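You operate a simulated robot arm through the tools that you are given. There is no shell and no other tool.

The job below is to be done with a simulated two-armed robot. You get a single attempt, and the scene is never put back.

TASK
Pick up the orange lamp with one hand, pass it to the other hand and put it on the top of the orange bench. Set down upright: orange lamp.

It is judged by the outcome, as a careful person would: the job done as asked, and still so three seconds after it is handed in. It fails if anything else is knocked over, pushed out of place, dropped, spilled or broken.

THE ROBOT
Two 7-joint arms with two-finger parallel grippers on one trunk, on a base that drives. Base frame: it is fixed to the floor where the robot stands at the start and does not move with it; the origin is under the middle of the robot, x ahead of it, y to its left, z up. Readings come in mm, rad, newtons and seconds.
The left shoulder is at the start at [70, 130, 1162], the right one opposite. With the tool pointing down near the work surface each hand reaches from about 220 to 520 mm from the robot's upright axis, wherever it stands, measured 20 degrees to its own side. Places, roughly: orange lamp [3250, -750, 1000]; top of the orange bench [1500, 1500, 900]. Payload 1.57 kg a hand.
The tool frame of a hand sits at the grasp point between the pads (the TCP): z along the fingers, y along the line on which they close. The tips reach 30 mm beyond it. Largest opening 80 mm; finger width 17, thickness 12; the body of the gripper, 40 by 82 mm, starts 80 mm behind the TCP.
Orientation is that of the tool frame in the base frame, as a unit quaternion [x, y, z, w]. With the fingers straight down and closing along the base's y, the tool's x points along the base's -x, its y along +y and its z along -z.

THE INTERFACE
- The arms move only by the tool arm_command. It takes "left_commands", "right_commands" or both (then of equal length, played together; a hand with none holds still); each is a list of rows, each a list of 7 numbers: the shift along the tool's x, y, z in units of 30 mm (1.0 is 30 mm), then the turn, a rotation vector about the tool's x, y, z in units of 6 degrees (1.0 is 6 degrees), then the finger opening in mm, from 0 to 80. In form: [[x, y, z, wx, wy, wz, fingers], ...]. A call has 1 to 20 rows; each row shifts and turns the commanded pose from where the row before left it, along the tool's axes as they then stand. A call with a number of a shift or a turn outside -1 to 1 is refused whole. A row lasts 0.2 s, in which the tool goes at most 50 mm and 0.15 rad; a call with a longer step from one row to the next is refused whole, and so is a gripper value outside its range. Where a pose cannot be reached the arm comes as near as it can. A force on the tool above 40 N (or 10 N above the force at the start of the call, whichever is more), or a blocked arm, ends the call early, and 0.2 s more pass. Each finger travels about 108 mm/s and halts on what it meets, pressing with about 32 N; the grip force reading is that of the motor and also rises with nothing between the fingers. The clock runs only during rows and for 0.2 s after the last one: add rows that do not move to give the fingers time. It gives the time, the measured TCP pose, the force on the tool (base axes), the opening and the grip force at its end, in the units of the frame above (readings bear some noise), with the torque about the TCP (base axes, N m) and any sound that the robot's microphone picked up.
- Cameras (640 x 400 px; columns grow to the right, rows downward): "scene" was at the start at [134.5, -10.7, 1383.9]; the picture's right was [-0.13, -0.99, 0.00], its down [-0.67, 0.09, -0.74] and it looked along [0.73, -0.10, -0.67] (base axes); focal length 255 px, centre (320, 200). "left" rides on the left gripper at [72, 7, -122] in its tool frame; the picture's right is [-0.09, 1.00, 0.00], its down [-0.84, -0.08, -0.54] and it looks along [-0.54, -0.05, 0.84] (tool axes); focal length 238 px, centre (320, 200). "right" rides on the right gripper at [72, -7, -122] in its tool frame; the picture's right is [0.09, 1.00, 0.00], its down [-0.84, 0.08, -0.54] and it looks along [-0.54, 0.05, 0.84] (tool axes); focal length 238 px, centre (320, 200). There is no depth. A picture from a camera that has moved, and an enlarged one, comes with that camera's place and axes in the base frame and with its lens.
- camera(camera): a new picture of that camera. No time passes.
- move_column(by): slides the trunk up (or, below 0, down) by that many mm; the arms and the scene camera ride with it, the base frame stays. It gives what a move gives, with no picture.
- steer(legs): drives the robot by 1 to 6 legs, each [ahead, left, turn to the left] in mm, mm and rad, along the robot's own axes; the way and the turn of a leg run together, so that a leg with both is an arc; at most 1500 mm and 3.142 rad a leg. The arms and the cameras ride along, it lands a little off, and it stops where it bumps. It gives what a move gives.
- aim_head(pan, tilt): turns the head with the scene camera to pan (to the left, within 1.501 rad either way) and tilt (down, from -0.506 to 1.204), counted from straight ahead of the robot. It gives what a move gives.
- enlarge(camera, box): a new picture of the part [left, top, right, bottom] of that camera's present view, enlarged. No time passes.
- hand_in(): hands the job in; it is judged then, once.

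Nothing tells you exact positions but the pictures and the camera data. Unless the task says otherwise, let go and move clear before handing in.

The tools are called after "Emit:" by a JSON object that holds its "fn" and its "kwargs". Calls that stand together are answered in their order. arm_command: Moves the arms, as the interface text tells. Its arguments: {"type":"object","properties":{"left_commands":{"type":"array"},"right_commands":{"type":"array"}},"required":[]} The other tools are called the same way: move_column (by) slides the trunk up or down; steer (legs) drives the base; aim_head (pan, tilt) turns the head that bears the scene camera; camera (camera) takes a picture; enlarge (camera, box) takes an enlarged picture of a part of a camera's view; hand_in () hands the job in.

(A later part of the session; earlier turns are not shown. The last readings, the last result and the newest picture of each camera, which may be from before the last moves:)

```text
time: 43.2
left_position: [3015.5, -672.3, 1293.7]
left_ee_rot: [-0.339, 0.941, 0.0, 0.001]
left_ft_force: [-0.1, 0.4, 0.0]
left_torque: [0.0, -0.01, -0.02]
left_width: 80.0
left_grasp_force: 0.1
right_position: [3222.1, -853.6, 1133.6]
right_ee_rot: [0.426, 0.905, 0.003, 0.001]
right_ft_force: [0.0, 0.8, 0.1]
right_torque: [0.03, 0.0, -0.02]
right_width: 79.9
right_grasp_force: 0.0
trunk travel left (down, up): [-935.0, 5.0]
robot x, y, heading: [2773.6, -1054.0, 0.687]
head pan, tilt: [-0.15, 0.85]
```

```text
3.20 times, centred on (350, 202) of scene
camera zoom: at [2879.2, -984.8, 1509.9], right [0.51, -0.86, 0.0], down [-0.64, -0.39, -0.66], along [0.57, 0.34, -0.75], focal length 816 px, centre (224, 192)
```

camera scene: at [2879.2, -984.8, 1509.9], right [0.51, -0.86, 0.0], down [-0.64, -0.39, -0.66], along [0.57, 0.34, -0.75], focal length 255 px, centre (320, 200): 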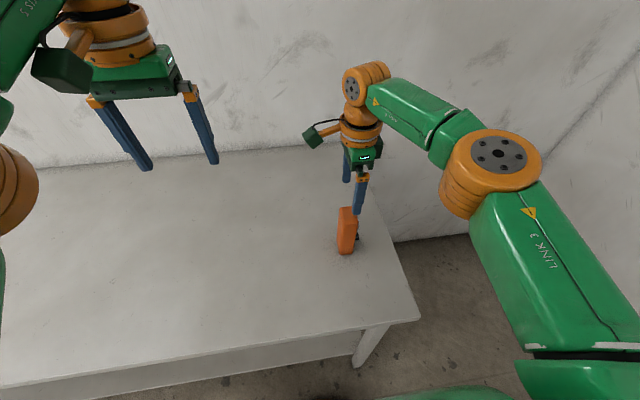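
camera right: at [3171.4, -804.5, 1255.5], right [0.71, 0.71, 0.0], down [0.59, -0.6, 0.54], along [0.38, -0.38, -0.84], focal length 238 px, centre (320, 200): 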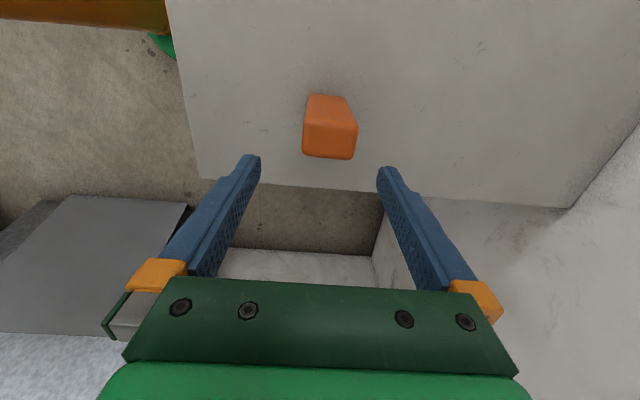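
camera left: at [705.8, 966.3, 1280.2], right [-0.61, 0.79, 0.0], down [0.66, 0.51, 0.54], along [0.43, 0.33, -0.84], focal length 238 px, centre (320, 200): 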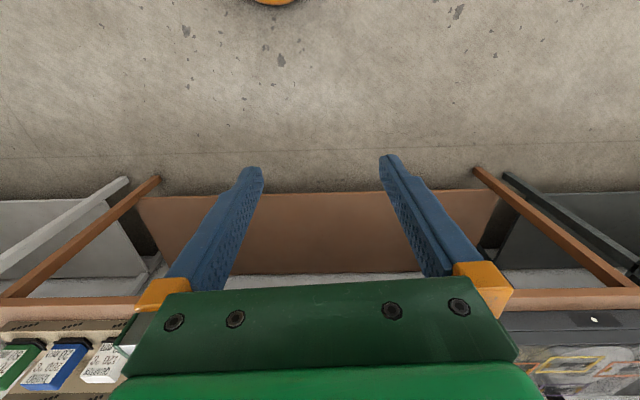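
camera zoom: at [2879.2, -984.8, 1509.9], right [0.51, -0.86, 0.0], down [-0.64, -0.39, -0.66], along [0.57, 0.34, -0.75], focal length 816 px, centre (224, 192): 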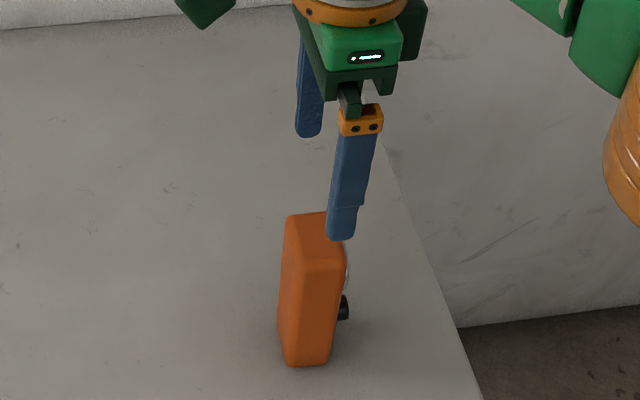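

The lamp's center lies about 7 mm further forward than the hand; sideways it matches. I correct that and come down halfway, then check.

Emit:
{"fn": "arm_command", "kwargs": {"right_commands": [[0, 0.25, 0.4, 0, 0, 0, 80], [0, 0, 0.8, 0, 0, 0, 80], [0, 0, 0.8, 0, 0, 0, 80], [0, 0, 0, 0, 0, 0, 80]]}}

Emit:
{"fn": "camera", "kwargs": {"camera": "right"}}

Emit:
{"fn": "enlarge", "kwargs": {"camera": "scene", "box": [300, 140, 400, 265]}}

```text
time: 44.2
left_position: [3016.5, -673.7, 1293.0]
left_ee_rot: [-0.339, 0.941, 0.0, 0.001]
left_ft_force: [-0.2, -0.4, -0.4]
left_torque: [-0.06, 0.01, 0.0]
left_width: 80.1
left_grasp_force: 0.0
right_position: [3229.0, -849.9, 1070.7]
right_ee_rot: [0.427, 0.904, 0.001, 0.001]
right_ft_force: [0.1, 0.0, -0.2]
right_torque: [0.0, -0.03, 0.02]
right_width: 79.8
right_grasp_force: 0.0
trunk travel left (down, up): [-935.0, 5.0]
robot x, y, heading: [2773.8, -1059.0, 0.69]
head pan, tilt: [-0.15, 0.85]
```

```text
taken
camera right: at [3177.4, -799.2, 1194.1], right [0.71, 0.7, 0.0], down [0.59, -0.6, 0.54], along [0.38, -0.38, -0.84], focal length 238 px, centre (320, 200)
```

right: 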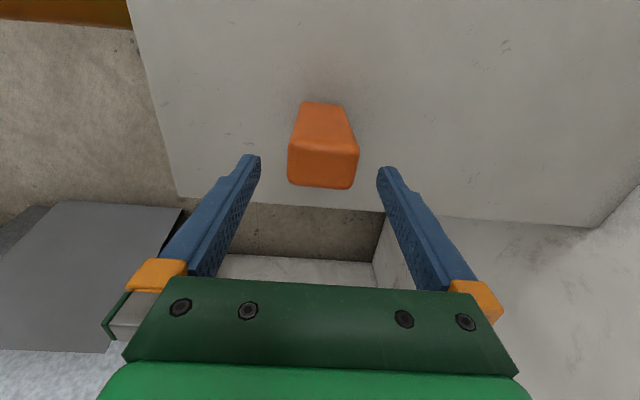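

```text
3.20 times, centred on (350, 202) of scene
camera zoom: at [2879.3, -984.4, 1509.8], right [0.51, -0.86, 0.0], down [-0.65, -0.39, -0.66], along [0.57, 0.34, -0.75], focal length 816 px, centre (224, 192)
```

zoom: 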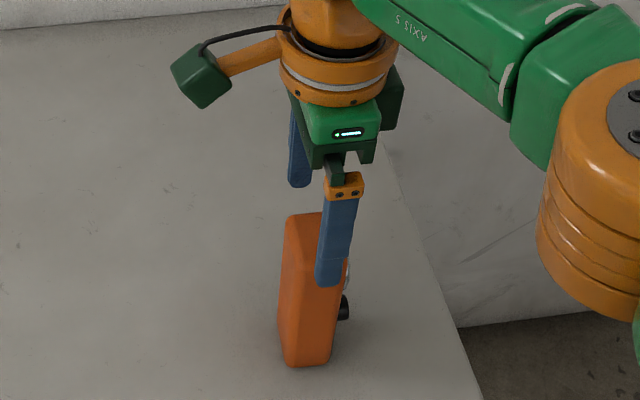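

The lamp sits centered between the fingers. I go down to about 30 mm below its top and close on it.

Emit:
{"fn": "arm_command", "kwargs": {"right_commands": [[0, 0, 0.65, 0, 0, 0, 80], [0, 0, 0.65, 0, 0, 0, 80], [0, 0, 0.65, 0, 0, 0, 80], [0, 0, 0, 0, 0, 0, 80]]}}

Emit:
{"fn": "camera", "kwargs": {"camera": "right"}}

Emit:
{"fn": "enlarge", "kwargs": {"camera": "scene", "box": [300, 140, 400, 265]}}

```text
time: 45.2
left_position: [3015.5, -673.1, 1293.5]
left_ee_rot: [-0.339, 0.941, -0.001, 0.0]
left_ft_force: [-0.3, -0.5, 0.0]
left_torque: [0.02, 0.01, 0.03]
left_width: 79.9
left_grasp_force: 0.1
right_position: [3226.9, -850.7, 1014.2]
right_ee_rot: [0.426, 0.905, 0.003, 0.001]
right_ft_force: [-0.4, -0.6, 0.2]
right_torque: [-0.02, -0.01, 0.01]
right_width: 80.0
right_grasp_force: 0.1
trunk travel left (down, up): [-935.0, 5.0]
robot x, y, heading: [2769.1, -1056.5, 0.689]
head pan, tilt: [-0.15, 0.85]
```

```text
taken
camera right: at [3176.0, -800.4, 1135.9], right [0.71, 0.7, 0.0], down [0.59, -0.6, 0.54], along [0.38, -0.38, -0.84], focal length 238 px, centre (320, 200)
```

right: 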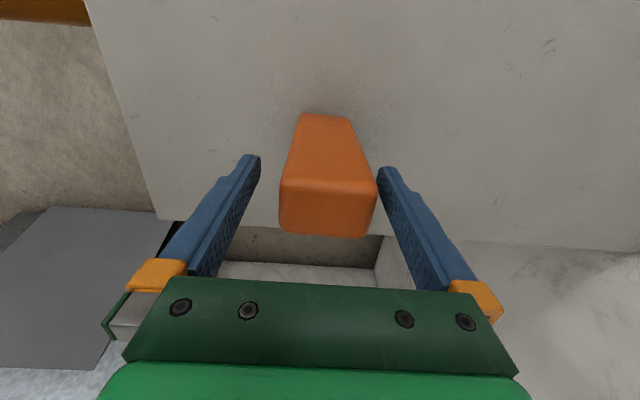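

```text
3.20 times, centred on (350, 202) of scene
camera zoom: at [2879.6, -984.8, 1509.8], right [0.51, -0.86, 0.0], down [-0.65, -0.39, -0.66], along [0.57, 0.34, -0.75], focal length 816 px, centre (224, 192)
```

zoom: 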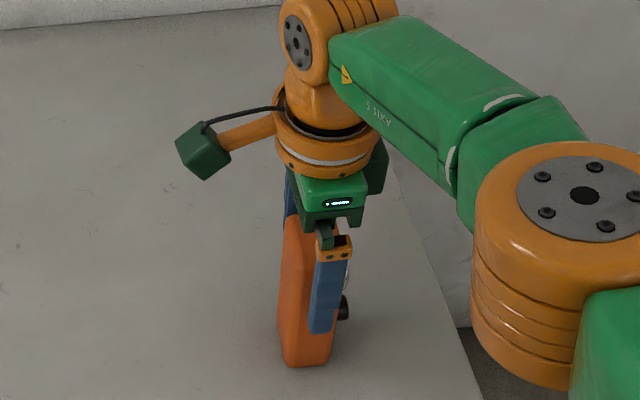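

Emit:
{"fn": "arm_command", "kwargs": {"right_commands": [[0, 0.08, 0, 0, 0, 0, 80], [0, 0, 0, 0, 0, 0, 62], [0, 0, 0, 0, 0, 0, 40], [0, 0, 0, 0, 0, 0, 30], [0, 0, 0, 0, 0, 0, 30], [0, 0, 0, 0, 0, 0, 30]]}}

Emit:
{"fn": "camera", "kwargs": {"camera": "right"}}

Emit:
{"fn": "enlarge", "kwargs": {"camera": "scene", "box": [300, 140, 400, 265]}}

```text
time: 46.6
left_position: [3016.8, -672.7, 1292.8]
left_ee_rot: [-0.339, 0.941, -0.001, 0.001]
left_ft_force: [-0.9, -0.6, 0.0]
left_torque: [0.02, 0.0, -0.02]
left_width: 79.9
left_grasp_force: 0.0
right_position: [3228.0, -849.7, 1014.1]
right_ee_rot: [0.426, 0.905, 0.002, 0.0]
right_ft_force: [0.8, 0.3, 0.5]
right_torque: [0.04, 0.01, 0.06]
right_width: 55.0
right_grasp_force: 31.9
right hand out of reach, approached as far as the arm can: row 1
trunk travel left (down, up): [-935.0, 5.0]
robot x, y, heading: [2773.3, -1056.2, 0.69]
head pan, tilt: [-0.15, 0.85]
```

```text
taken
camera right: at [3176.0, -799.9, 1136.1], right [0.71, 0.7, 0.0], down [0.59, -0.6, 0.54], along [0.38, -0.38, -0.84], focal length 238 px, centre (320, 200)
```

right: 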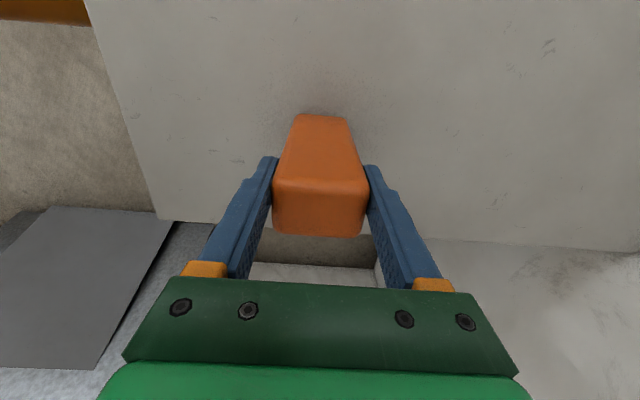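

```text
3.20 times, centred on (350, 202) of scene
camera zoom: at [2879.6, -984.1, 1509.8], right [0.51, -0.86, 0.0], down [-0.65, -0.39, -0.66], along [0.57, 0.34, -0.75], focal length 816 px, centre (224, 192)
```

zoom: 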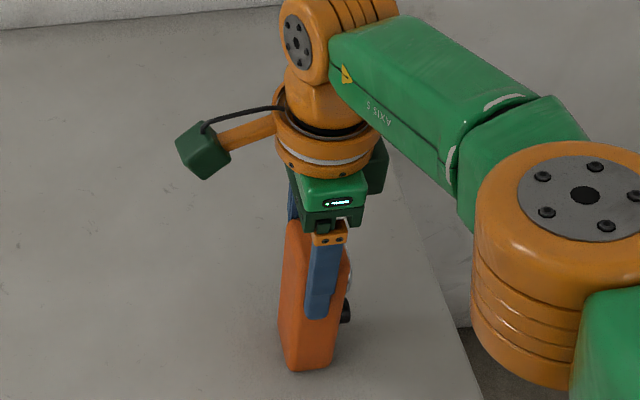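

The right hand holds the lamp (55 mm between the pads, 32 N). I lift it straight up and check.

Emit:
{"fn": "arm_command", "kwargs": {"right_commands": [[0, 0, -0.5, 0, 0, 0, 30], [0, 0, -0.8, 0, 0, 0, 30], [0, 0, -0.8, 0, 0, 0, 30], [0, -0.5, -0.8, 0, 0, 0, 30], [0, -0.8, -0.8, 0, 0, 0, 30], [0, -0.8, -0.8, 0, 0, 0, 30], [0, -0.8, 0, 0, 0, 0, 30], [0, 0, 0, 0, 0, 0, 30]]}}

Emit:
{"fn": "camera", "kwargs": {"camera": "scene"}}

Emit:
{"fn": "camera", "kwargs": {"camera": "right"}}

```text
time: 48.4
left_position: [3015.9, -674.1, 1292.5]
left_ee_rot: [-0.338, 0.941, 0.0, 0.0]
left_ft_force: [0.8, 0.0, -1.0]
left_torque: [-0.01, 0.02, 0.03]
left_width: 80.0
left_grasp_force: 0.1
right_position: [3160.7, -907.3, 1149.1]
right_ee_rot: [0.426, 0.905, 0.002, -0.001]
right_ft_force: [0.9, 0.1, -2.5]
right_torque: [0.0, -0.01, -0.01]
right_width: 54.9
right_grasp_force: 32.0
trunk travel left (down, up): [-935.0, 5.0]
robot x, y, heading: [2769.2, -1060.2, 0.689]
head pan, tilt: [-0.15, 0.85]
```

```text
taken
camera scene: at [2880.4, -984.3, 1509.7], right [0.51, -0.86, 0.0], down [-0.65, -0.39, -0.66], along [0.57, 0.34, -0.75], focal length 255 px, centre (320, 200)
```

scene: 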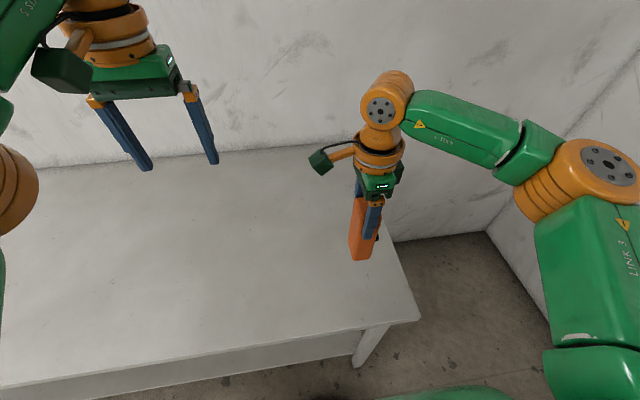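

```text
taken
camera right: at [3110.1, -856.5, 1271.9], right [0.71, 0.7, 0.0], down [0.59, -0.6, 0.54], along [0.38, -0.38, -0.84], focal length 238 px, centre (320, 200)
```

right: 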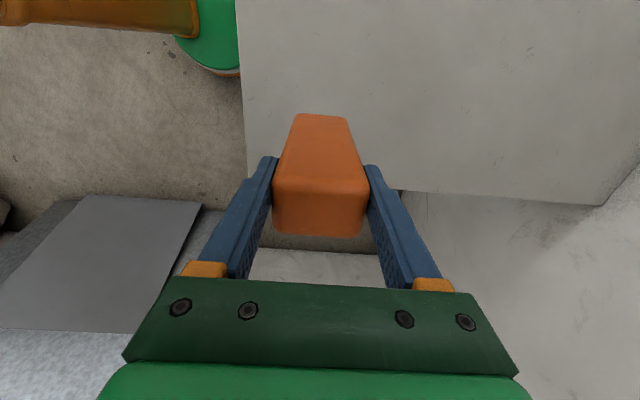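

The lamp is up and firmly held. So that the left hand can come in from the left without meeting the right hand's camera, I turn the right hand by about 180 degrees so that the lens side faces left.

Emit:
{"fn": "arm_command", "kwargs": {"right_commands": [[0, 0, 0, 0, 0, -1, 30], [0, 0, 0, 0, 0, -1, 30], [0, 0, 0, 0, 0, -1, 30], [0, 0, 0, 0, 0, -1, 30], [0, 0, 0, 0, 0, -1, 30], [0, 0, 0, 0, 0, -1, 30], [0, 0, 0, 0, 0, -1, 30], [0, 0, 0, 0, 0, -1, 30], [0, 0, 0, 0, 0, -1, 30], [0, 0, 0, 0, 0, -1, 30], [0, 0, 0, 0, 0, -1, 30], [0, 0, 0, 0, 0, -1, 30], [0, 0, 0, 0, 0, -1, 30], [0, 0, 0, 0, 0, -1, 30], [0, 0, 0, 0, 0, -1, 30]]}}

Emit:
{"fn": "arm_command", "kwargs": {"right_commands": [[0, 0, 0, 0, 0, -1, 30], [0, 0, 0, 0, 0, -1, 30], [0, 0, 0, 0, 0, -1, 30], [0, 0, 0, 0, 0, -1, 30], [0, 0, 0, 0, 0, -1, 30], [0, 0, 0, 0, 0, -1, 30], [0, 0, 0, 0, 0, -1, 30], [0, 0, 0, 0, 0, -1, 30], [0, 0, 0, 0, 0, -1, 30], [0, 0, 0, 0, 0, -1, 30], [0, 0, 0, 0, 0, -1, 30], [0, 0, 0, 0, 0, -1, 30], [0, 0, 0, 0, 0, -1, 30], [0, 0, 0, 0, 0, -1, 30], [0, 0, 0, 0, 0, -1, 30]]}}

Emit:
{"fn": "camera", "kwargs": {"camera": "scene"}}

```text
time: 51.6
left_position: [3016.3, -673.5, 1294.1]
left_ee_rot: [-0.339, 0.941, 0.001, 0.001]
left_ft_force: [-0.5, 0.7, 1.1]
left_torque: [0.0, -0.04, 0.01]
left_width: 80.2
left_grasp_force: 0.0
right_position: [3160.4, -905.8, 1148.9]
right_ee_rot: [-0.339, 0.941, 0.002, 0.001]
right_ft_force: [-1.0, 0.3, -2.1]
right_torque: [-0.01, 0.04, 0.01]
right_width: 54.6
right_grasp_force: 32.0
trunk travel left (down, up): [-935.0, 5.0]
robot x, y, heading: [2770.3, -1057.3, 0.689]
head pan, tilt: [-0.15, 0.85]
```

```text
time: 54.8
left_position: [3016.6, -671.9, 1292.5]
left_ee_rot: [-0.339, 0.941, 0.0, 0.001]
left_ft_force: [-0.3, -0.1, 0.6]
left_torque: [0.03, 0.01, -0.02]
left_width: 79.8
left_grasp_force: 0.1
right_position: [3161.0, -906.8, 1148.6]
right_ee_rot: [-0.692, 0.722, 0.0, 0.002]
right_ft_force: [0.9, -0.5, -1.7]
right_torque: [-0.02, -0.01, 0.0]
right_width: 55.0
right_grasp_force: 32.2
right hand out of reach, approached as far as the arm can: row 9, 10, 11, 12, 13, 14, 15
trunk travel left (down, up): [-935.0, 5.0]
robot x, y, heading: [2768.4, -1055.4, 0.686]
head pan, tilt: [-0.15, 0.85]
```

```text
taken
camera scene: at [2880.1, -984.3, 1509.8], right [0.51, -0.86, 0.0], down [-0.65, -0.39, -0.66], along [0.57, 0.34, -0.75], focal length 255 px, centre (320, 200)
```

scene: 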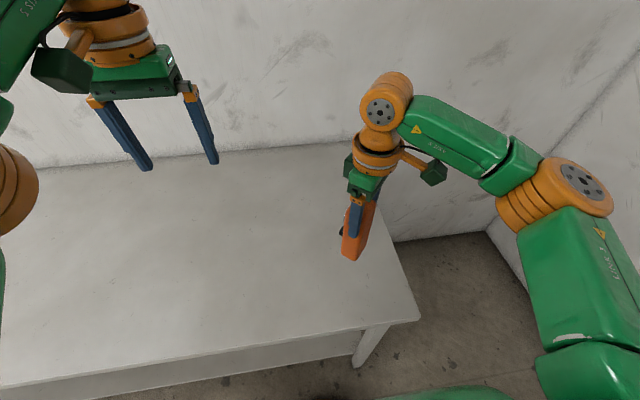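

The right hand's roll stops at about -48 degrees that way, so instead I turn it back the other way (lens toward front-right) and have the left hand come in low, under the right hand's camera. I also carry the lamp toward the robot's middle.

Emit:
{"fn": "arm_command", "kwargs": {"right_commands": [[0, 0, 0, 0, 0, 1, 30], [0, 0, 0, 0, 0, 1, 30], [0, 0, 0, 0, 0, 1, 30], [0, 0, 0, 0, 0, 1, 30], [0, 0, 0, 0, 0, 1, 30], [0, 0, 0, 0, 0, 1, 30], [0, 0, 0, 0, 0, 1, 30], [0, 0, 0, 0, 0, 1, 30], [0, 0, 0, 0, 0, 1, 30], [0, 0, 0, 0, 0, 1, 30], [0, 0, 0, 0, 0, 1, 30], [0, 0, 0, 0, 0, 1, 30], [0, 0, 0, 0, 0, 1, 30], [0, 0, 0, 0, 0, 1, 30], [0, 0, 0, 0, 0, 1, 30], [0, 0, 0, 0, 0, 1, 30], [0, 0, 0, 0, 0, 1, 30], [0, 0, 0, 0, 0, 1, 30]]}}

```text
time: 58.6
left_position: [3016.0, -672.0, 1292.4]
left_ee_rot: [-0.338, 0.941, 0.001, 0.001]
left_ft_force: [-0.4, -0.4, 0.3]
left_torque: [0.01, 0.01, -0.01]
left_width: 80.0
left_grasp_force: 0.1
right_position: [3160.8, -907.1, 1147.7]
right_ee_rot: [0.179, 0.984, 0.001, 0.001]
right_ft_force: [0.2, -0.1, -1.7]
right_torque: [0.02, -0.02, 0.0]
right_width: 54.7
right_grasp_force: 32.6
trunk travel left (down, up): [-935.0, 5.0]
robot x, y, heading: [2771.4, -1060.6, 0.687]
head pan, tilt: [-0.15, 0.85]
```

Now I turn the left hand in free air: 60 degrees of roll, then 60 degrees of tilt so that it points front-right and 30 degrees down.

Emit:
{"fn": "arm_command", "kwargs": {"left_commands": [[0, 0, 0, 0, 0, 1, 80], [0, 0, 0, 0, 0, 1, 80], [0, 0, 0, 0, 0, 1, 80], [0, 0, 0, 0, 0, 1, 80], [0, 0, 0, 0, 0, 1, 80], [0, 0, 0, 0, 0, 1, 80], [0, 0, 0, 0, 0, 1, 80], [0, 0, 0, 0, 0, 1, 80], [0, 0, 0, 0, 0, 1, 80], [0, 0, 0, 0, 0, 1, 80]]}}

Emit:
{"fn": "camera", "kwargs": {"camera": "scene"}}

```text
time: 60.8
left_position: [2970.6, -750.5, 1252.5]
left_ee_rot: [0.176, 0.984, 0.002, 0.001]
left_ft_force: [1.0, -0.5, -0.1]
left_torque: [0.01, 0.01, -0.02]
left_width: 80.1
left_grasp_force: 0.0
left hand out of reach, approached as far as the arm can: row 4, 5, 6, 7, 8, 9, 10
right_position: [3160.9, -906.3, 1149.0]
right_ee_rot: [0.178, 0.984, 0.001, 0.002]
right_ft_force: [-0.7, -0.7, -2.4]
right_torque: [0.01, -0.01, -0.01]
right_width: 54.8
right_grasp_force: 32.0
trunk travel left (down, up): [-935.0, 5.0]
robot x, y, heading: [2773.0, -1060.7, 0.688]
head pan, tilt: [-0.15, 0.85]
```

```text
taken
camera scene: at [2879.8, -984.7, 1509.8], right [0.51, -0.86, 0.0], down [-0.65, -0.39, -0.66], along [0.57, 0.34, -0.75], focal length 255 px, centre (320, 200)
```

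scene: 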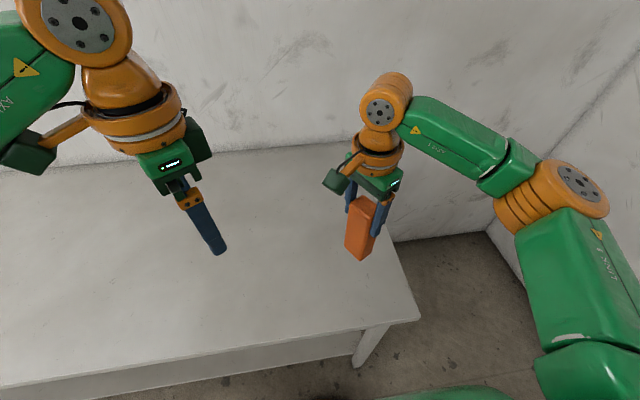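

Emit:
{"fn": "arm_command", "kwargs": {"left_commands": [[0, 0, 0, 0, -1, 0, 80], [0, 0, 0, 0, -1, 0, 80], [0, 0, 0, 0, -1, 0, 80], [0, 0, 0, 0, -1, 0, 80], [0, 0, 0, 0, -1, 0, 80], [0, 0, 0, 0, -1, 0, 80], [0, 0, 0, 0, -1, 0, 80], [0, 0, 0, 0, -1, 0, 80], [0, 0, 0, 0, -1, 0, 80], [0, 0, 0, 0, -1, 0, 80]]}}

Emit:
{"fn": "camera", "kwargs": {"camera": "scene"}}

```text
time: 63.0
left_position: [2930.8, -756.7, 1262.7]
left_ee_rot: [0.155, 0.877, -0.08, 0.447]
left_ft_force: [-0.7, 0.3, 0.8]
left_torque: [0.01, -0.04, 0.04]
left_width: 79.9
left_grasp_force: 0.0
left hand out of reach, approached as far as the arm can: row 8, 9, 10
right_position: [3158.5, -906.0, 1148.1]
right_ee_rot: [0.177, 0.984, 0.001, 0.002]
right_ft_force: [0.5, 0.8, -2.3]
right_torque: [0.02, -0.02, 0.01]
right_width: 54.7
right_grasp_force: 32.4
trunk travel left (down, up): [-935.0, 5.0]
robot x, y, heading: [2772.2, -1057.0, 0.687]
head pan, tilt: [-0.15, 0.85]
```

```text
taken
camera scene: at [2878.0, -984.2, 1509.9], right [0.51, -0.86, 0.0], down [-0.64, -0.39, -0.66], along [0.57, 0.34, -0.75], focal length 255 px, centre (320, 200)
```

scene: 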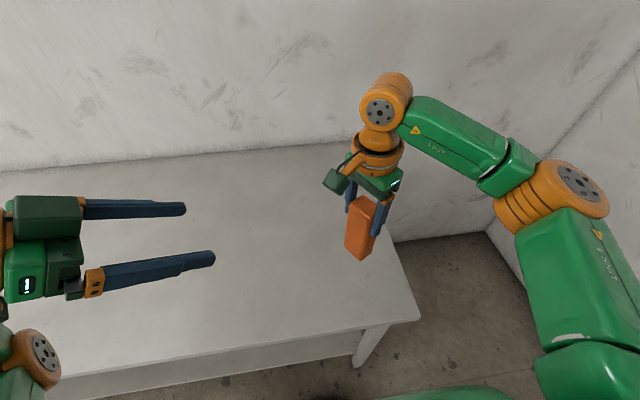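

The left hand now points front-right and about 36 degrees down, which suits the handover. I bring the lamp toward the middle with the right hand.

Emit:
{"fn": "arm_command", "kwargs": {"right_commands": [[0.76, 0.565, 0, 0, 0, 0, 30], [0.76, 0.565, 0, 0, 0, 0, 30], [0.76, 0.565, 0, 0, 0, 0, 30], [0.76, 0.565, 0, 0, 0, 0, 30], [0, 0, 0, 0, 0, 0, 30]]}}

Emit:
{"fn": "camera", "kwargs": {"camera": "scene"}}

Emit:
{"fn": "camera", "kwargs": {"camera": "left"}}

```text
time: 64.2
left_position: [2932.6, -755.9, 1262.5]
left_ee_rot: [0.156, 0.877, -0.08, 0.447]
left_ft_force: [-0.6, -0.7, -0.3]
left_torque: [-0.02, 0.0, 0.01]
left_width: 80.0
left_grasp_force: 0.1
right_position: [3098.9, -809.5, 1149.6]
right_ee_rot: [0.178, 0.984, 0.002, 0.001]
right_ft_force: [0.1, 1.2, -2.4]
right_torque: [0.01, 0.05, -0.02]
right_width: 54.7
right_grasp_force: 32.2
trunk travel left (down, up): [-935.0, 5.0]
robot x, y, heading: [2773.0, -1058.7, 0.693]
head pan, tilt: [-0.15, 0.85]
```

```text
taken
camera scene: at [2879.6, -984.0, 1509.8], right [0.51, -0.86, 0.0], down [-0.65, -0.39, -0.66], along [0.57, 0.34, -0.75], focal length 255 px, centre (320, 200)
```

scene: 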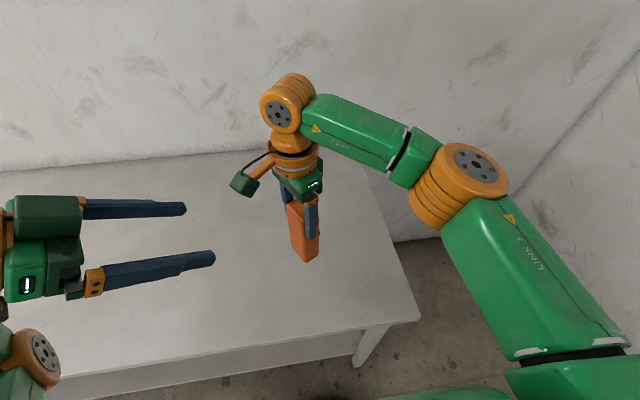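

```text
taken
camera left: at [2801.3, -701.8, 1276.6], right [0.39, 0.92, 0.07], down [0.02, -0.09, 1.0], along [0.92, -0.39, -0.06], focal length 238 px, centre (320, 200)
```

left: 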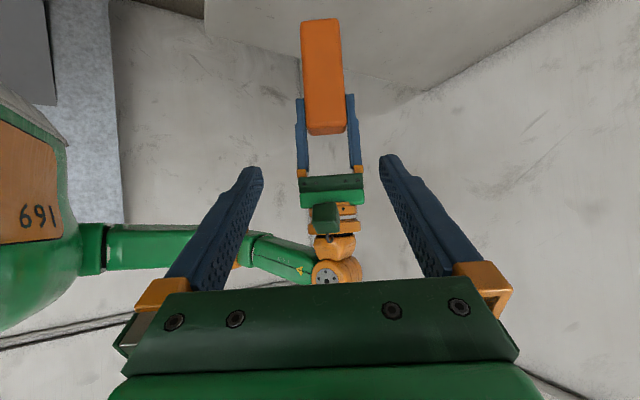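

The lamp is well lined up in the left hand's view (upside down there, as that camera hangs below). I move the left hand in to about 125 mm short of the lamp.

Emit:
{"fn": "arm_command", "kwargs": {"left_commands": [[0.27, 0.047, 0.8, 0, 0, 0, 80], [0.27, 0.047, 0.8, 0, 0, 0, 80], [0.27, 0.047, 0.8, 0, 0, 0, 80], [0.27, 0.047, 0.8, 0, 0, 0, 80], [0.27, 0.047, 0.8, 0, 0, 0, 80], [0, 0, 0, 0, 0, 0, 80]]}}

Emit:
{"fn": "camera", "kwargs": {"camera": "scene"}}

Emit:
{"fn": "camera", "kwargs": {"camera": "left"}}

```text
time: 65.6
left_position: [2934.0, -780.1, 1231.1]
left_ee_rot: [0.157, 0.877, -0.081, 0.447]
left_ft_force: [-0.3, 1.1, 0.2]
left_torque: [0.0, 0.0, 0.0]
left_width: 79.8
left_grasp_force: 0.2
left hand out of reach, approached as far as the arm can: row 1, 2, 3, 4, 5
right_position: [3098.7, -810.7, 1148.3]
right_ee_rot: [0.178, 0.984, 0.002, 0.001]
right_ft_force: [0.6, 0.2, -2.6]
right_torque: [0.02, 0.02, -0.02]
right_width: 54.7
right_grasp_force: 31.7
trunk travel left (down, up): [-935.0, 5.0]
robot x, y, heading: [2773.1, -1060.2, 0.693]
head pan, tilt: [-0.15, 0.85]
```

```text
taken
camera scene: at [2879.6, -984.1, 1509.8], right [0.51, -0.86, 0.0], down [-0.65, -0.39, -0.66], along [0.57, 0.34, -0.75], focal length 255 px, centre (320, 200)
```

scene: 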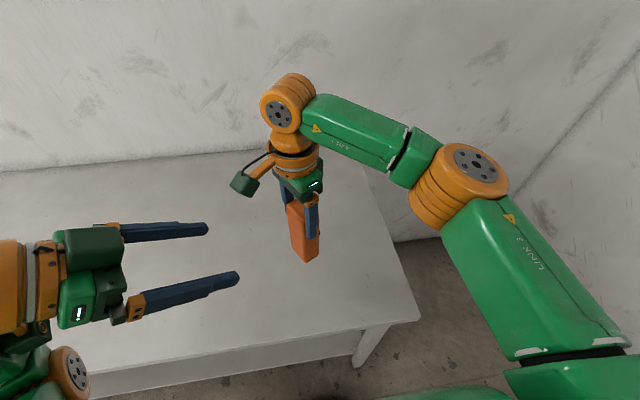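

```text
taken
camera left: at [2804.0, -724.8, 1245.3], right [0.4, 0.92, 0.07], down [0.02, -0.09, 1.0], along [0.92, -0.39, -0.06], focal length 238 px, centre (320, 200)
```

left: 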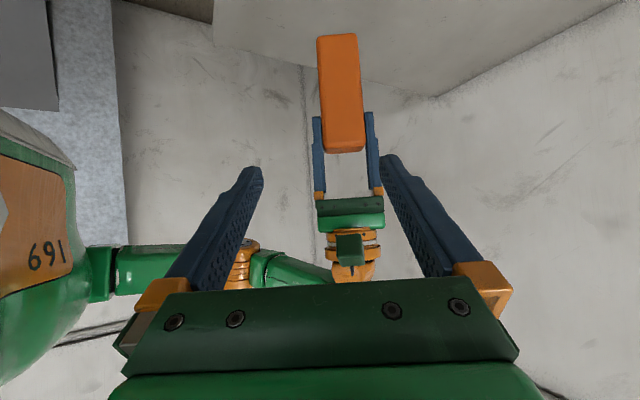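

The left arm is at a joint limit with that heading of the tool. I turn the left tool 30 degrees toward straight ahead (about the vertical) and test its reach again.

Emit:
{"fn": "arm_command", "kwargs": {"left_commands": [[0, 0, 0, -0.809, 0, -0.586, 80], [0, 0, 0, -0.809, 0, -0.586, 80], [0, 0, 0, -0.809, 0, -0.586, 80], [0, 0, 0, -0.809, 0, -0.586, 80], [0, 0, 0, -0.809, 0, -0.586, 80], [0, 0, 0, 0, 0, 0, 80]]}}

Emit:
{"fn": "arm_command", "kwargs": {"left_commands": [[0, 0, 0.9, 0, 0, 0, 80], [0, 0, 0.9, 0, 0, 0, 80], [0, 0, 0.9, 0, 0, 0, 80], [0, 0, 0, 0, 0, 0, 80]]}}

Emit:
{"fn": "camera", "kwargs": {"camera": "scene"}}

```text
time: 67.0
left_position: [2966.4, -721.9, 1263.1]
left_ee_rot: [-0.075, 0.888, 0.038, 0.452]
left_ft_force: [0.4, 0.7, 0.8]
left_torque: [-0.01, 0.01, 0.0]
left_width: 80.1
left_grasp_force: 0.1
left hand out of reach, approached as far as the arm can: row 1, 2, 3, 4, 5
right_position: [3099.5, -810.1, 1148.3]
right_ee_rot: [0.178, 0.984, 0.002, 0.002]
right_ft_force: [-0.2, -1.0, -1.7]
right_torque: [-0.01, 0.02, 0.0]
right_width: 54.5
right_grasp_force: 31.9
trunk travel left (down, up): [-935.0, 5.0]
robot x, y, heading: [2767.9, -1058.2, 0.69]
head pan, tilt: [-0.15, 0.85]
```

```text
time: 68.0
left_position: [3030.8, -710.1, 1213.5]
left_ee_rot: [-0.075, 0.888, 0.039, 0.453]
left_ft_force: [-1.1, 1.1, 0.1]
left_torque: [-0.02, -0.01, 0.0]
left_width: 80.2
left_grasp_force: 0.0
right_position: [3098.6, -811.1, 1148.1]
right_ee_rot: [0.177, 0.984, 0.002, 0.001]
right_ft_force: [-0.5, -0.8, -2.1]
right_torque: [0.03, 0.01, 0.03]
right_width: 54.7
right_grasp_force: 32.0
trunk travel left (down, up): [-935.0, 5.0]
robot x, y, heading: [2769.4, -1056.2, 0.69]
head pan, tilt: [-0.15, 0.85]
```

```text
taken
camera scene: at [2879.8, -984.2, 1509.8], right [0.51, -0.86, 0.0], down [-0.65, -0.39, -0.66], along [0.57, 0.34, -0.75], focal length 255 px, centre (320, 200)
```

scene: 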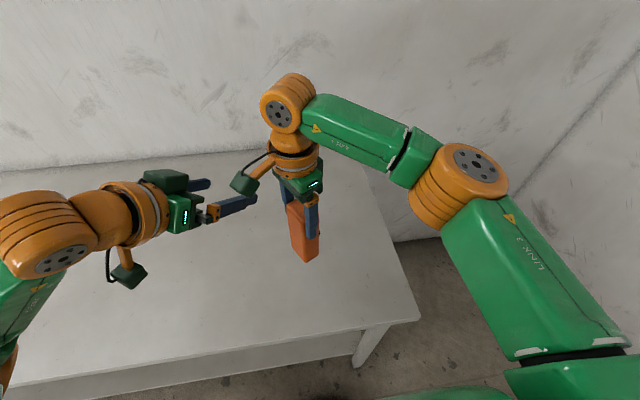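

With this heading the left arm moves freely. I first back it off to a point 130 mm short of the new handover spot, then bring the lamp there with the right hand turned to match.

Emit:
{"fn": "arm_command", "kwargs": {"left_commands": [[0.715, -0.524, -0.22, 0, 0, 0, 80], [0.715, -0.524, -0.22, 0, 0, 0, 80], [0.715, -0.524, -0.22, 0, 0, 0, 80], [0.715, -0.524, -0.22, 0, 0, 0, 80], [0, 0, 0, 0, 0, 0, 80]]}}

Emit:
{"fn": "arm_command", "kwargs": {"right_commands": [[0.43, 0.37, 0, 0, 0, 0, 30], [0.43, 0.37, 0, 0, 0, 0, 30], [0.43, 0.37, 0, 0, 0, 0, 30], [0, 0, 0, 0, 0, -1, 30], [0, 0, 0, 0, 0, -1, 30], [0, 0, 0, 0, 0, -1, 30], [0, 0, 0, 0, 0, -1, 30], [0, 0, 0, 0, 0, -1, 30], [0, 0, 0, 0, 0, 0, 30]]}}

Emit:
{"fn": "camera", "kwargs": {"camera": "scene"}}

Emit:
{"fn": "camera", "kwargs": {"camera": "left"}}

```text
time: 69.2
left_position: [3023.2, -747.7, 1164.0]
left_ee_rot: [-0.074, 0.888, 0.038, 0.452]
left_ft_force: [0.3, 0.2, -0.1]
left_torque: [0.01, -0.01, 0.02]
left_width: 80.2
left_grasp_force: 0.0
left hand out of reach, approached as far as the arm can: row 2, 3, 4
right_position: [3098.2, -810.8, 1149.4]
right_ee_rot: [0.178, 0.984, 0.002, 0.002]
right_ft_force: [0.1, -0.1, -2.6]
right_torque: [0.0, 0.04, -0.03]
right_width: 54.6
right_grasp_force: 31.3
trunk travel left (down, up): [-935.0, 5.0]
robot x, y, heading: [2769.4, -1058.8, 0.693]
head pan, tilt: [-0.15, 0.85]
```

```text
time: 71.2
left_position: [3023.8, -747.8, 1164.0]
left_ee_rot: [-0.075, 0.888, 0.039, 0.452]
left_ft_force: [-0.1, 0.5, 0.4]
left_torque: [-0.01, 0.01, 0.0]
left_width: 80.0
left_grasp_force: 0.1
right_position: [3074.3, -765.7, 1147.9]
right_ee_rot: [-0.083, 0.997, 0.002, 0.002]
right_ft_force: [-0.9, 0.6, -2.2]
right_torque: [-0.04, 0.04, 0.0]
right_width: 54.5
right_grasp_force: 31.9
trunk travel left (down, up): [-935.0, 5.0]
robot x, y, heading: [2772.6, -1060.7, 0.69]
head pan, tilt: [-0.15, 0.85]
```

```text
taken
camera scene: at [2879.7, -984.0, 1509.8], right [0.51, -0.86, 0.0], down [-0.65, -0.39, -0.66], along [0.57, 0.34, -0.75], focal length 255 px, centre (320, 200)
```

scene: 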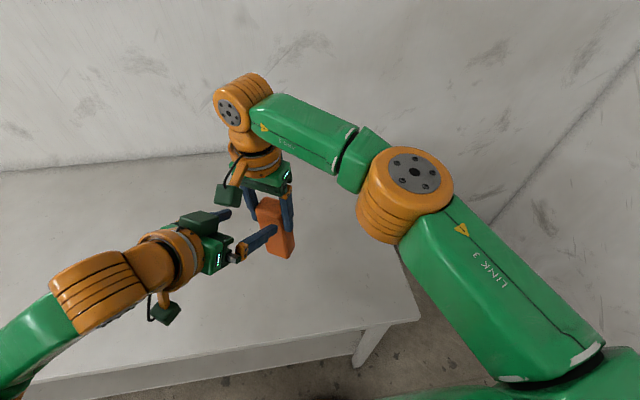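

```text
taken
camera left: at [2882.9, -764.9, 1177.4], right [-0.11, 0.99, 0.07], down [0.07, -0.07, 1.0], along [0.99, 0.12, -0.06], focal length 238 px, centre (320, 200)
```

left: 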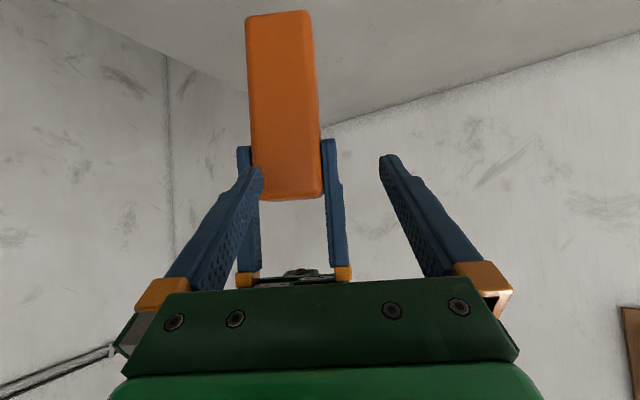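

The left hand stopped closer to the lamp than planned, so I first move the lamp 30 mm away from it, before lining the left hand up sideways.

Emit:
{"fn": "arm_command", "kwargs": {"right_commands": [[-0.5, -0.12, 0, 0, 0, 0, 30], [-0.5, -0.12, 0, 0, 0, 0, 30], [0, 0, 0, 0, 0, 0, 30]]}}

Emit:
{"fn": "arm_command", "kwargs": {"left_commands": [[0, -0.55, 0, 0, 0, 0, 80], [0, -0.55, 0, 0, 0, 0, 80], [0, 0, 0, 0, 0, 0, 80]]}}

Emit:
{"fn": "camera", "kwargs": {"camera": "left"}}

Emit:
{"fn": "camera", "kwargs": {"camera": "scene"}}

```text
time: 72.0
left_position: [3023.7, -748.0, 1164.3]
left_ee_rot: [-0.074, 0.888, 0.038, 0.453]
left_ft_force: [0.7, 0.5, 0.0]
left_torque: [0.02, 0.01, 0.01]
left_width: 79.9
left_grasp_force: 0.1
right_position: [3105.9, -768.0, 1149.2]
right_ee_rot: [-0.083, 0.997, 0.001, 0.001]
right_ft_force: [0.6, -0.5, -1.7]
right_torque: [0.03, 0.04, 0.02]
right_width: 54.7
right_grasp_force: 31.7
trunk travel left (down, up): [-935.0, 5.0]
robot x, y, heading: [2772.6, -1056.7, 0.691]
head pan, tilt: [-0.15, 0.85]
```

```text
time: 72.8
left_position: [3037.6, -774.3, 1164.2]
left_ee_rot: [-0.075, 0.888, 0.038, 0.452]
left_ft_force: [0.8, -0.2, -0.5]
left_torque: [0.0, -0.01, -0.03]
left_width: 80.0
left_grasp_force: 0.1
left hand out of reach, approached as far as the arm can: row 1, 2
right_position: [3105.2, -768.3, 1148.8]
right_ee_rot: [-0.083, 0.997, 0.002, 0.002]
right_ft_force: [0.1, -0.4, -1.1]
right_torque: [0.0, 0.05, 0.0]
right_width: 54.8
right_grasp_force: 31.6
trunk travel left (down, up): [-935.0, 5.0]
robot x, y, heading: [2772.5, -1059.8, 0.69]
head pan, tilt: [-0.15, 0.85]
```

```text
taken
camera left: at [2897.1, -791.8, 1176.9], right [-0.11, 0.99, 0.07], down [0.07, -0.07, 1.0], along [0.99, 0.12, -0.06], focal length 238 px, centre (320, 200)
```

left: 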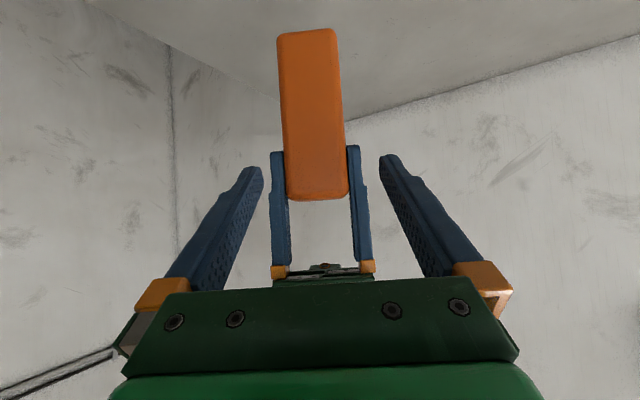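

```text
taken
camera scene: at [2879.5, -983.9, 1509.8], right [0.51, -0.86, 0.0], down [-0.65, -0.39, -0.66], along [0.57, 0.34, -0.75], focal length 255 px, centre (320, 200)
```

scene: 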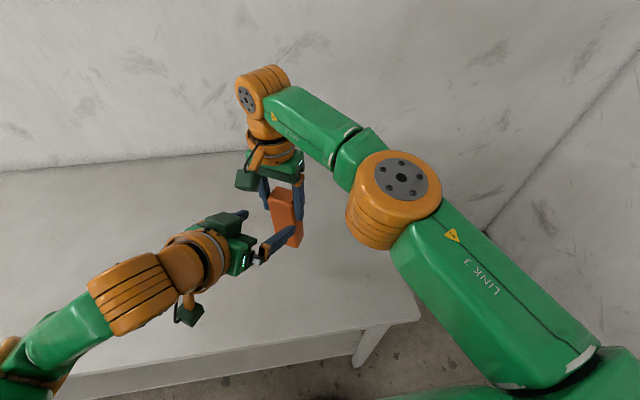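

Nearly lined up; the lamp is about 5 mm to the right of the left hand's middle. I creep forward a bit, correct sideways and height, and look before straddling the lamp.

Emit:
{"fn": "arm_command", "kwargs": {"left_commands": [[0, 0, 0.5, 0, 0, 0, 80], [0.2, -0.18, 0, 0, 0, 0, 80], [0.4, 0, 0, 0, 0, 0, 80], [0, 0, 0, 0, 0, 0, 80]]}}

Emit:
{"fn": "camera", "kwargs": {"camera": "left"}}

Emit:
{"fn": "enlarge", "kwargs": {"camera": "scene", "box": [160, 100, 360, 350]}}

```text
time: 73.8
left_position: [3040.2, -780.7, 1137.9]
left_ee_rot: [-0.075, 0.888, 0.038, 0.452]
left_ft_force: [0.1, -0.2, 0.6]
left_torque: [-0.02, -0.01, -0.01]
left_width: 80.1
left_grasp_force: 0.0
right_position: [3105.5, -768.2, 1148.4]
right_ee_rot: [-0.083, 0.997, 0.001, 0.002]
right_ft_force: [-0.1, 1.0, -1.5]
right_torque: [-0.01, -0.03, 0.0]
right_width: 54.5
right_grasp_force: 31.8
trunk travel left (down, up): [-935.0, 5.0]
robot x, y, heading: [2772.5, -1059.4, 0.686]
head pan, tilt: [-0.15, 0.85]
```

```text
taken
camera left: at [2899.9, -797.0, 1152.3], right [-0.11, 0.99, 0.07], down [0.06, -0.07, 1.0], along [0.99, 0.12, -0.06], focal length 238 px, centre (320, 200)
```

left: 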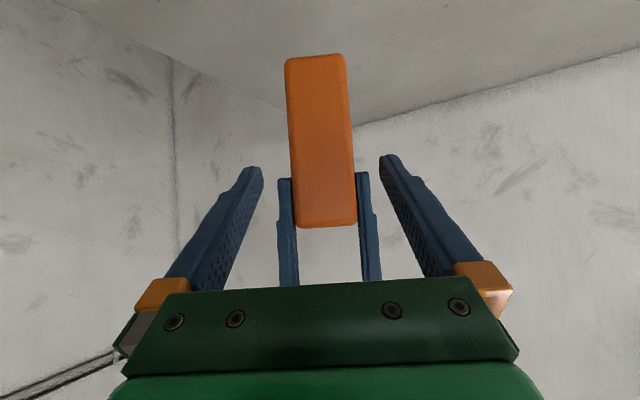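

```text
1.60 times, centred on (260, 225) of scene
camera zoom: at [2879.9, -983.9, 1509.8], right [0.51, -0.86, 0.0], down [-0.65, -0.39, -0.66], along [0.57, 0.34, -0.75], focal length 408 px, centre (416, 160)
```

zoom: 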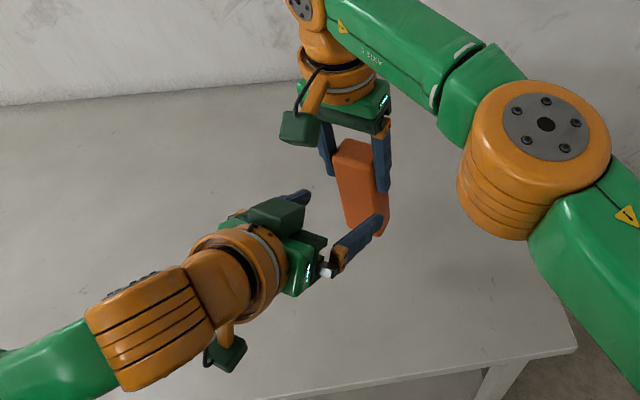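

The left hand is centered on the lamp within 2 mm. I advance halfway along the finger direction and check.

Emit:
{"fn": "arm_command", "kwargs": {"left_commands": [[0.075, 0.02, 0.74, 0, 0, 0, 80], [0.075, 0.02, 0.74, 0, 0, 0, 80], [0, 0, 0, 0, 0, 0, 80]]}}

Emit:
{"fn": "camera", "kwargs": {"camera": "left"}}

Emit:
{"fn": "enlarge", "kwargs": {"camera": "scene", "box": [160, 100, 360, 350]}}

```text
time: 74.6
left_position: [3073.4, -773.5, 1108.1]
left_ee_rot: [-0.075, 0.888, 0.038, 0.453]
left_ft_force: [0.3, -0.4, 0.1]
left_torque: [0.01, 0.0, 0.0]
left_width: 79.8
left_grasp_force: 0.1
right_position: [3105.4, -768.8, 1148.1]
right_ee_rot: [-0.082, 0.997, 0.001, 0.002]
right_ft_force: [-0.2, -0.5, -1.8]
right_torque: [-0.03, -0.04, -0.01]
right_width: 54.5
right_grasp_force: 31.5
trunk travel left (down, up): [-935.0, 5.0]
robot x, y, heading: [2768.8, -1058.1, 0.695]
head pan, tilt: [-0.15, 0.85]
```

```text
taken
camera left: at [2933.0, -789.8, 1122.4], right [-0.11, 0.99, 0.07], down [0.06, -0.07, 1.0], along [0.99, 0.12, -0.06], focal length 238 px, centre (320, 200)
```

left: 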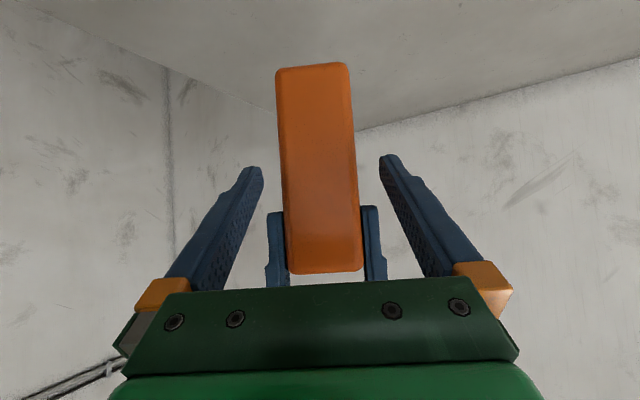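

```text
1.60 times, centred on (260, 225) of scene
camera zoom: at [2879.7, -984.1, 1509.8], right [0.51, -0.86, 0.0], down [-0.65, -0.39, -0.66], along [0.57, 0.34, -0.75], focal length 408 px, centre (416, 160)
```

zoom: 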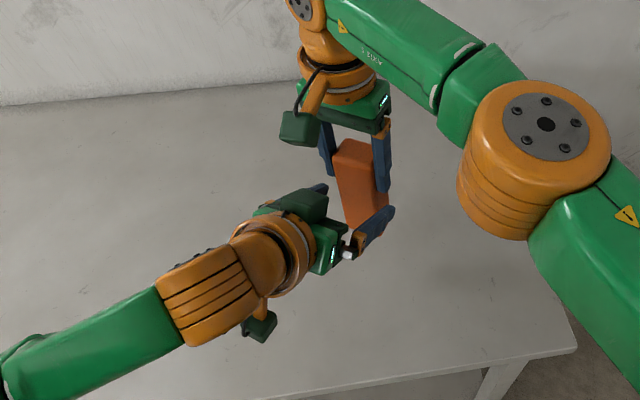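

Emit:
{"fn": "arm_command", "kwargs": {"left_commands": [[0.075, -0.01, 0.72, 0, 0, 0, 80], [0.075, -0.01, 0.72, 0, 0, 0, 80], [0, 0, 0, 0, 0, 0, 80]]}}

Emit:
{"fn": "camera", "kwargs": {"camera": "left"}}

Emit:
{"fn": "enlarge", "kwargs": {"camera": "scene", "box": [160, 100, 360, 350]}}

Emit:
{"fn": "camera", "kwargs": {"camera": "right"}}

```text
time: 75.4
left_position: [3105.0, -767.3, 1080.0]
left_ee_rot: [-0.075, 0.887, 0.038, 0.453]
left_ft_force: [0.7, -0.2, 0.3]
left_torque: [-0.02, 0.01, 0.02]
left_width: 79.8
left_grasp_force: 0.0
right_position: [3105.4, -768.6, 1148.1]
right_ee_rot: [-0.083, 0.997, 0.001, 0.002]
right_ft_force: [0.8, -0.3, -2.0]
right_torque: [0.04, 0.01, 0.0]
right_width: 54.6
right_grasp_force: 32.2
trunk travel left (down, up): [-935.0, 5.0]
robot x, y, heading: [2775.6, -1056.9, 0.693]
head pan, tilt: [-0.15, 0.85]
```

```text
taken
camera left: at [2965.6, -785.0, 1093.4], right [-0.11, 0.99, 0.07], down [0.06, -0.07, 1.0], along [0.99, 0.12, -0.06], focal length 238 px, centre (320, 200)
```

left: 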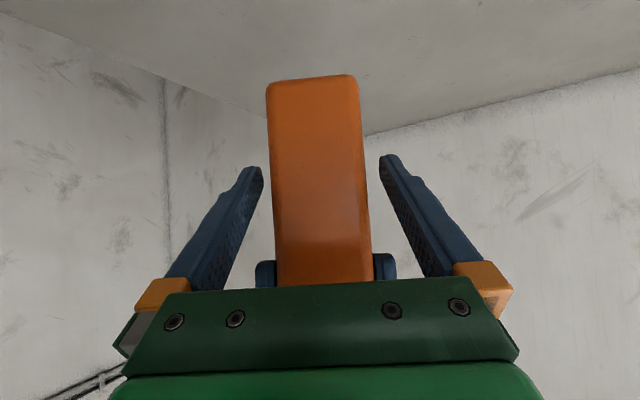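

```text
1.60 times, centred on (260, 225) of scene
camera zoom: at [2879.4, -984.1, 1509.8], right [0.51, -0.86, 0.0], down [-0.65, -0.39, -0.66], along [0.57, 0.34, -0.75], focal length 408 px, centre (416, 160)
```

zoom: 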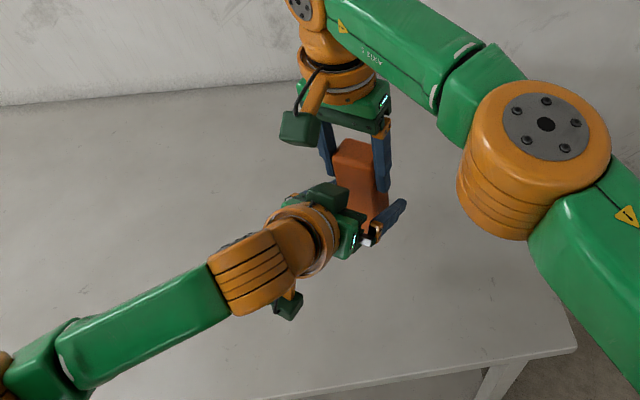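

```text
taken
camera right: at [3034.8, -788.0, 1270.6], right [-0.26, 0.97, 0.0], down [0.81, 0.21, 0.55], along [0.53, 0.14, -0.84], focal length 238 px, centre (320, 200)
```

right: 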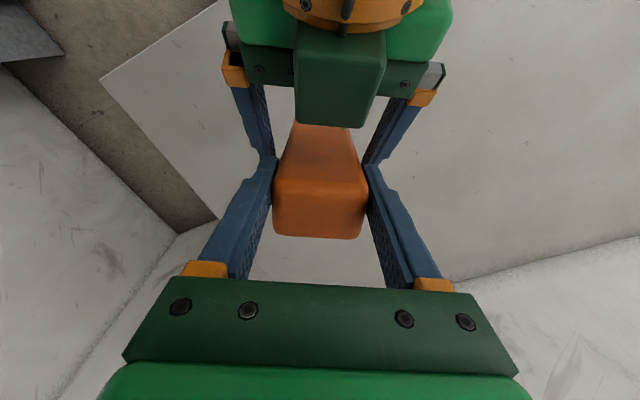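

The left fingers straddle the lamp below the right fingers, with no contact force. I close the left hand.

Emit:
{"fn": "arm_command", "kwargs": {"left_commands": [[0, 0, 0, 0, 0, 0, 66], [0, 0, 0, 0, 0, 0, 58], [0, 0, 0, 0, 0, 0, 45], [0, 0, 0, 0, 0, 0, 30], [0, 0, 0, 0, 0, 0, 30], [0, 0, 0, 0, 0, 0, 30]]}}

Emit:
{"fn": "camera", "kwargs": {"camera": "left"}}

Emit:
{"fn": "enlarge", "kwargs": {"camera": "scene", "box": [220, 160, 300, 260]}}

```text
time: 76.8
left_position: [3105.2, -767.2, 1080.4]
left_ee_rot: [-0.074, 0.888, 0.038, 0.453]
left_ft_force: [1.9, -5.6, -0.1]
left_torque: [0.46, 0.02, 0.33]
left_width: 54.7
left_grasp_force: 32.2
right_position: [3105.9, -767.7, 1148.3]
right_ee_rot: [-0.082, 0.997, 0.002, 0.001]
right_ft_force: [-1.3, 6.6, -1.6]
right_torque: [-0.06, 0.1, -0.3]
right_width: 54.6
right_grasp_force: 31.3
trunk travel left (down, up): [-935.0, 5.0]
robot x, y, heading: [2772.4, -1056.4, 0.692]
head pan, tilt: [-0.15, 0.85]
```

```text
taken
camera left: at [2965.7, -785.2, 1093.4], right [-0.11, 0.99, 0.07], down [0.06, -0.07, 1.0], along [0.99, 0.12, -0.06], focal length 238 px, centre (320, 200)
```

left: 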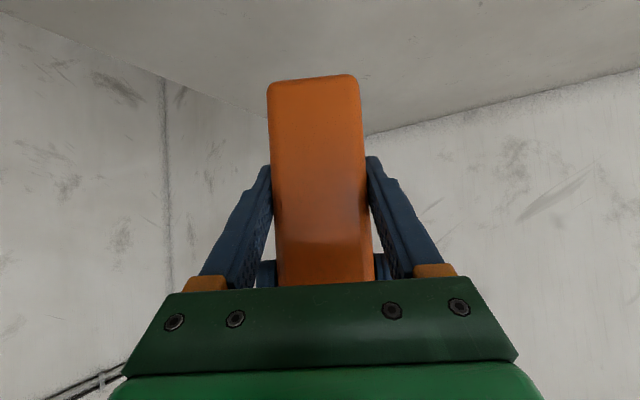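

```text
4.00 times, centred on (260, 210) of scene
camera zoom: at [2879.8, -984.1, 1509.8], right [0.51, -0.86, 0.0], down [-0.65, -0.39, -0.66], along [0.57, 0.34, -0.75], focal length 1020 px, centre (560, 160)
```

zoom: 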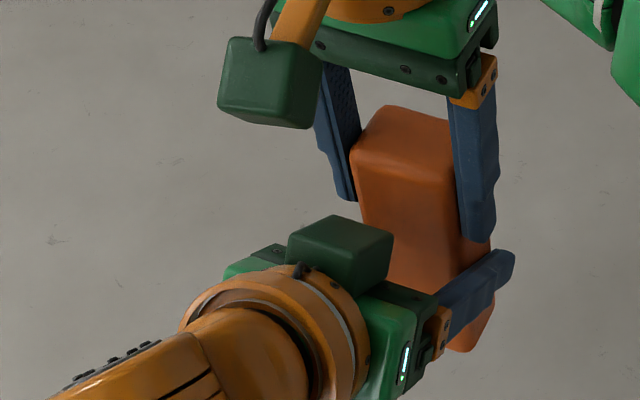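

Both hands hold the lamp now. I open the right hand and lift it straight up off the lamp.

Emit:
{"fn": "arm_command", "kwargs": {"right_commands": [[0, 0, 0, 0, 0, 0, 60], [0, 0, 0, 0, 0, 0, 80], [0, 0, 0, 0, 0, 0, 80], [0, 0, 0, 0, 0, 0, 80]]}}

Emit:
{"fn": "enlarge", "kwargs": {"camera": "scene", "box": [220, 160, 300, 260]}}

```text
time: 77.8
left_position: [3105.4, -767.4, 1079.2]
left_ee_rot: [-0.075, 0.888, 0.038, 0.452]
left_ft_force: [0.6, 0.7, 0.7]
left_torque: [0.02, 0.02, -0.02]
left_width: 54.6
left_grasp_force: 32.2
right_position: [3105.6, -767.7, 1148.7]
right_ee_rot: [-0.083, 0.997, 0.001, 0.002]
right_ft_force: [0.9, -0.2, -0.8]
right_torque: [-0.04, -0.01, -0.03]
right_width: 80.4
right_grasp_force: 0.0
trunk travel left (down, up): [-935.0, 5.0]
robot x, y, heading: [2770.4, -1060.2, 0.694]
head pan, tilt: [-0.15, 0.85]
```

```text
4.00 times, centred on (260, 210) of scene
camera zoom: at [2879.9, -984.0, 1509.8], right [0.51, -0.86, 0.0], down [-0.65, -0.39, -0.66], along [0.57, 0.34, -0.75], focal length 1020 px, centre (560, 160)
```

zoom: 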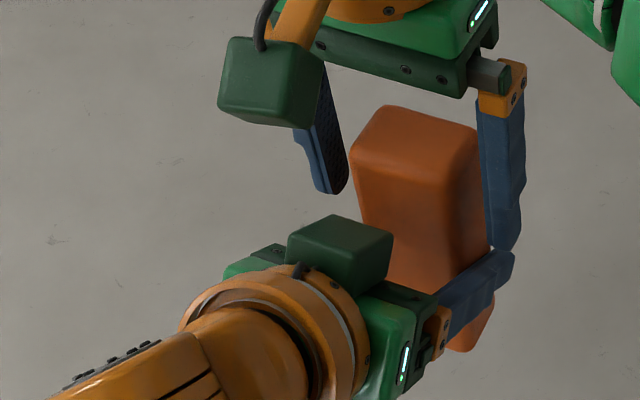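

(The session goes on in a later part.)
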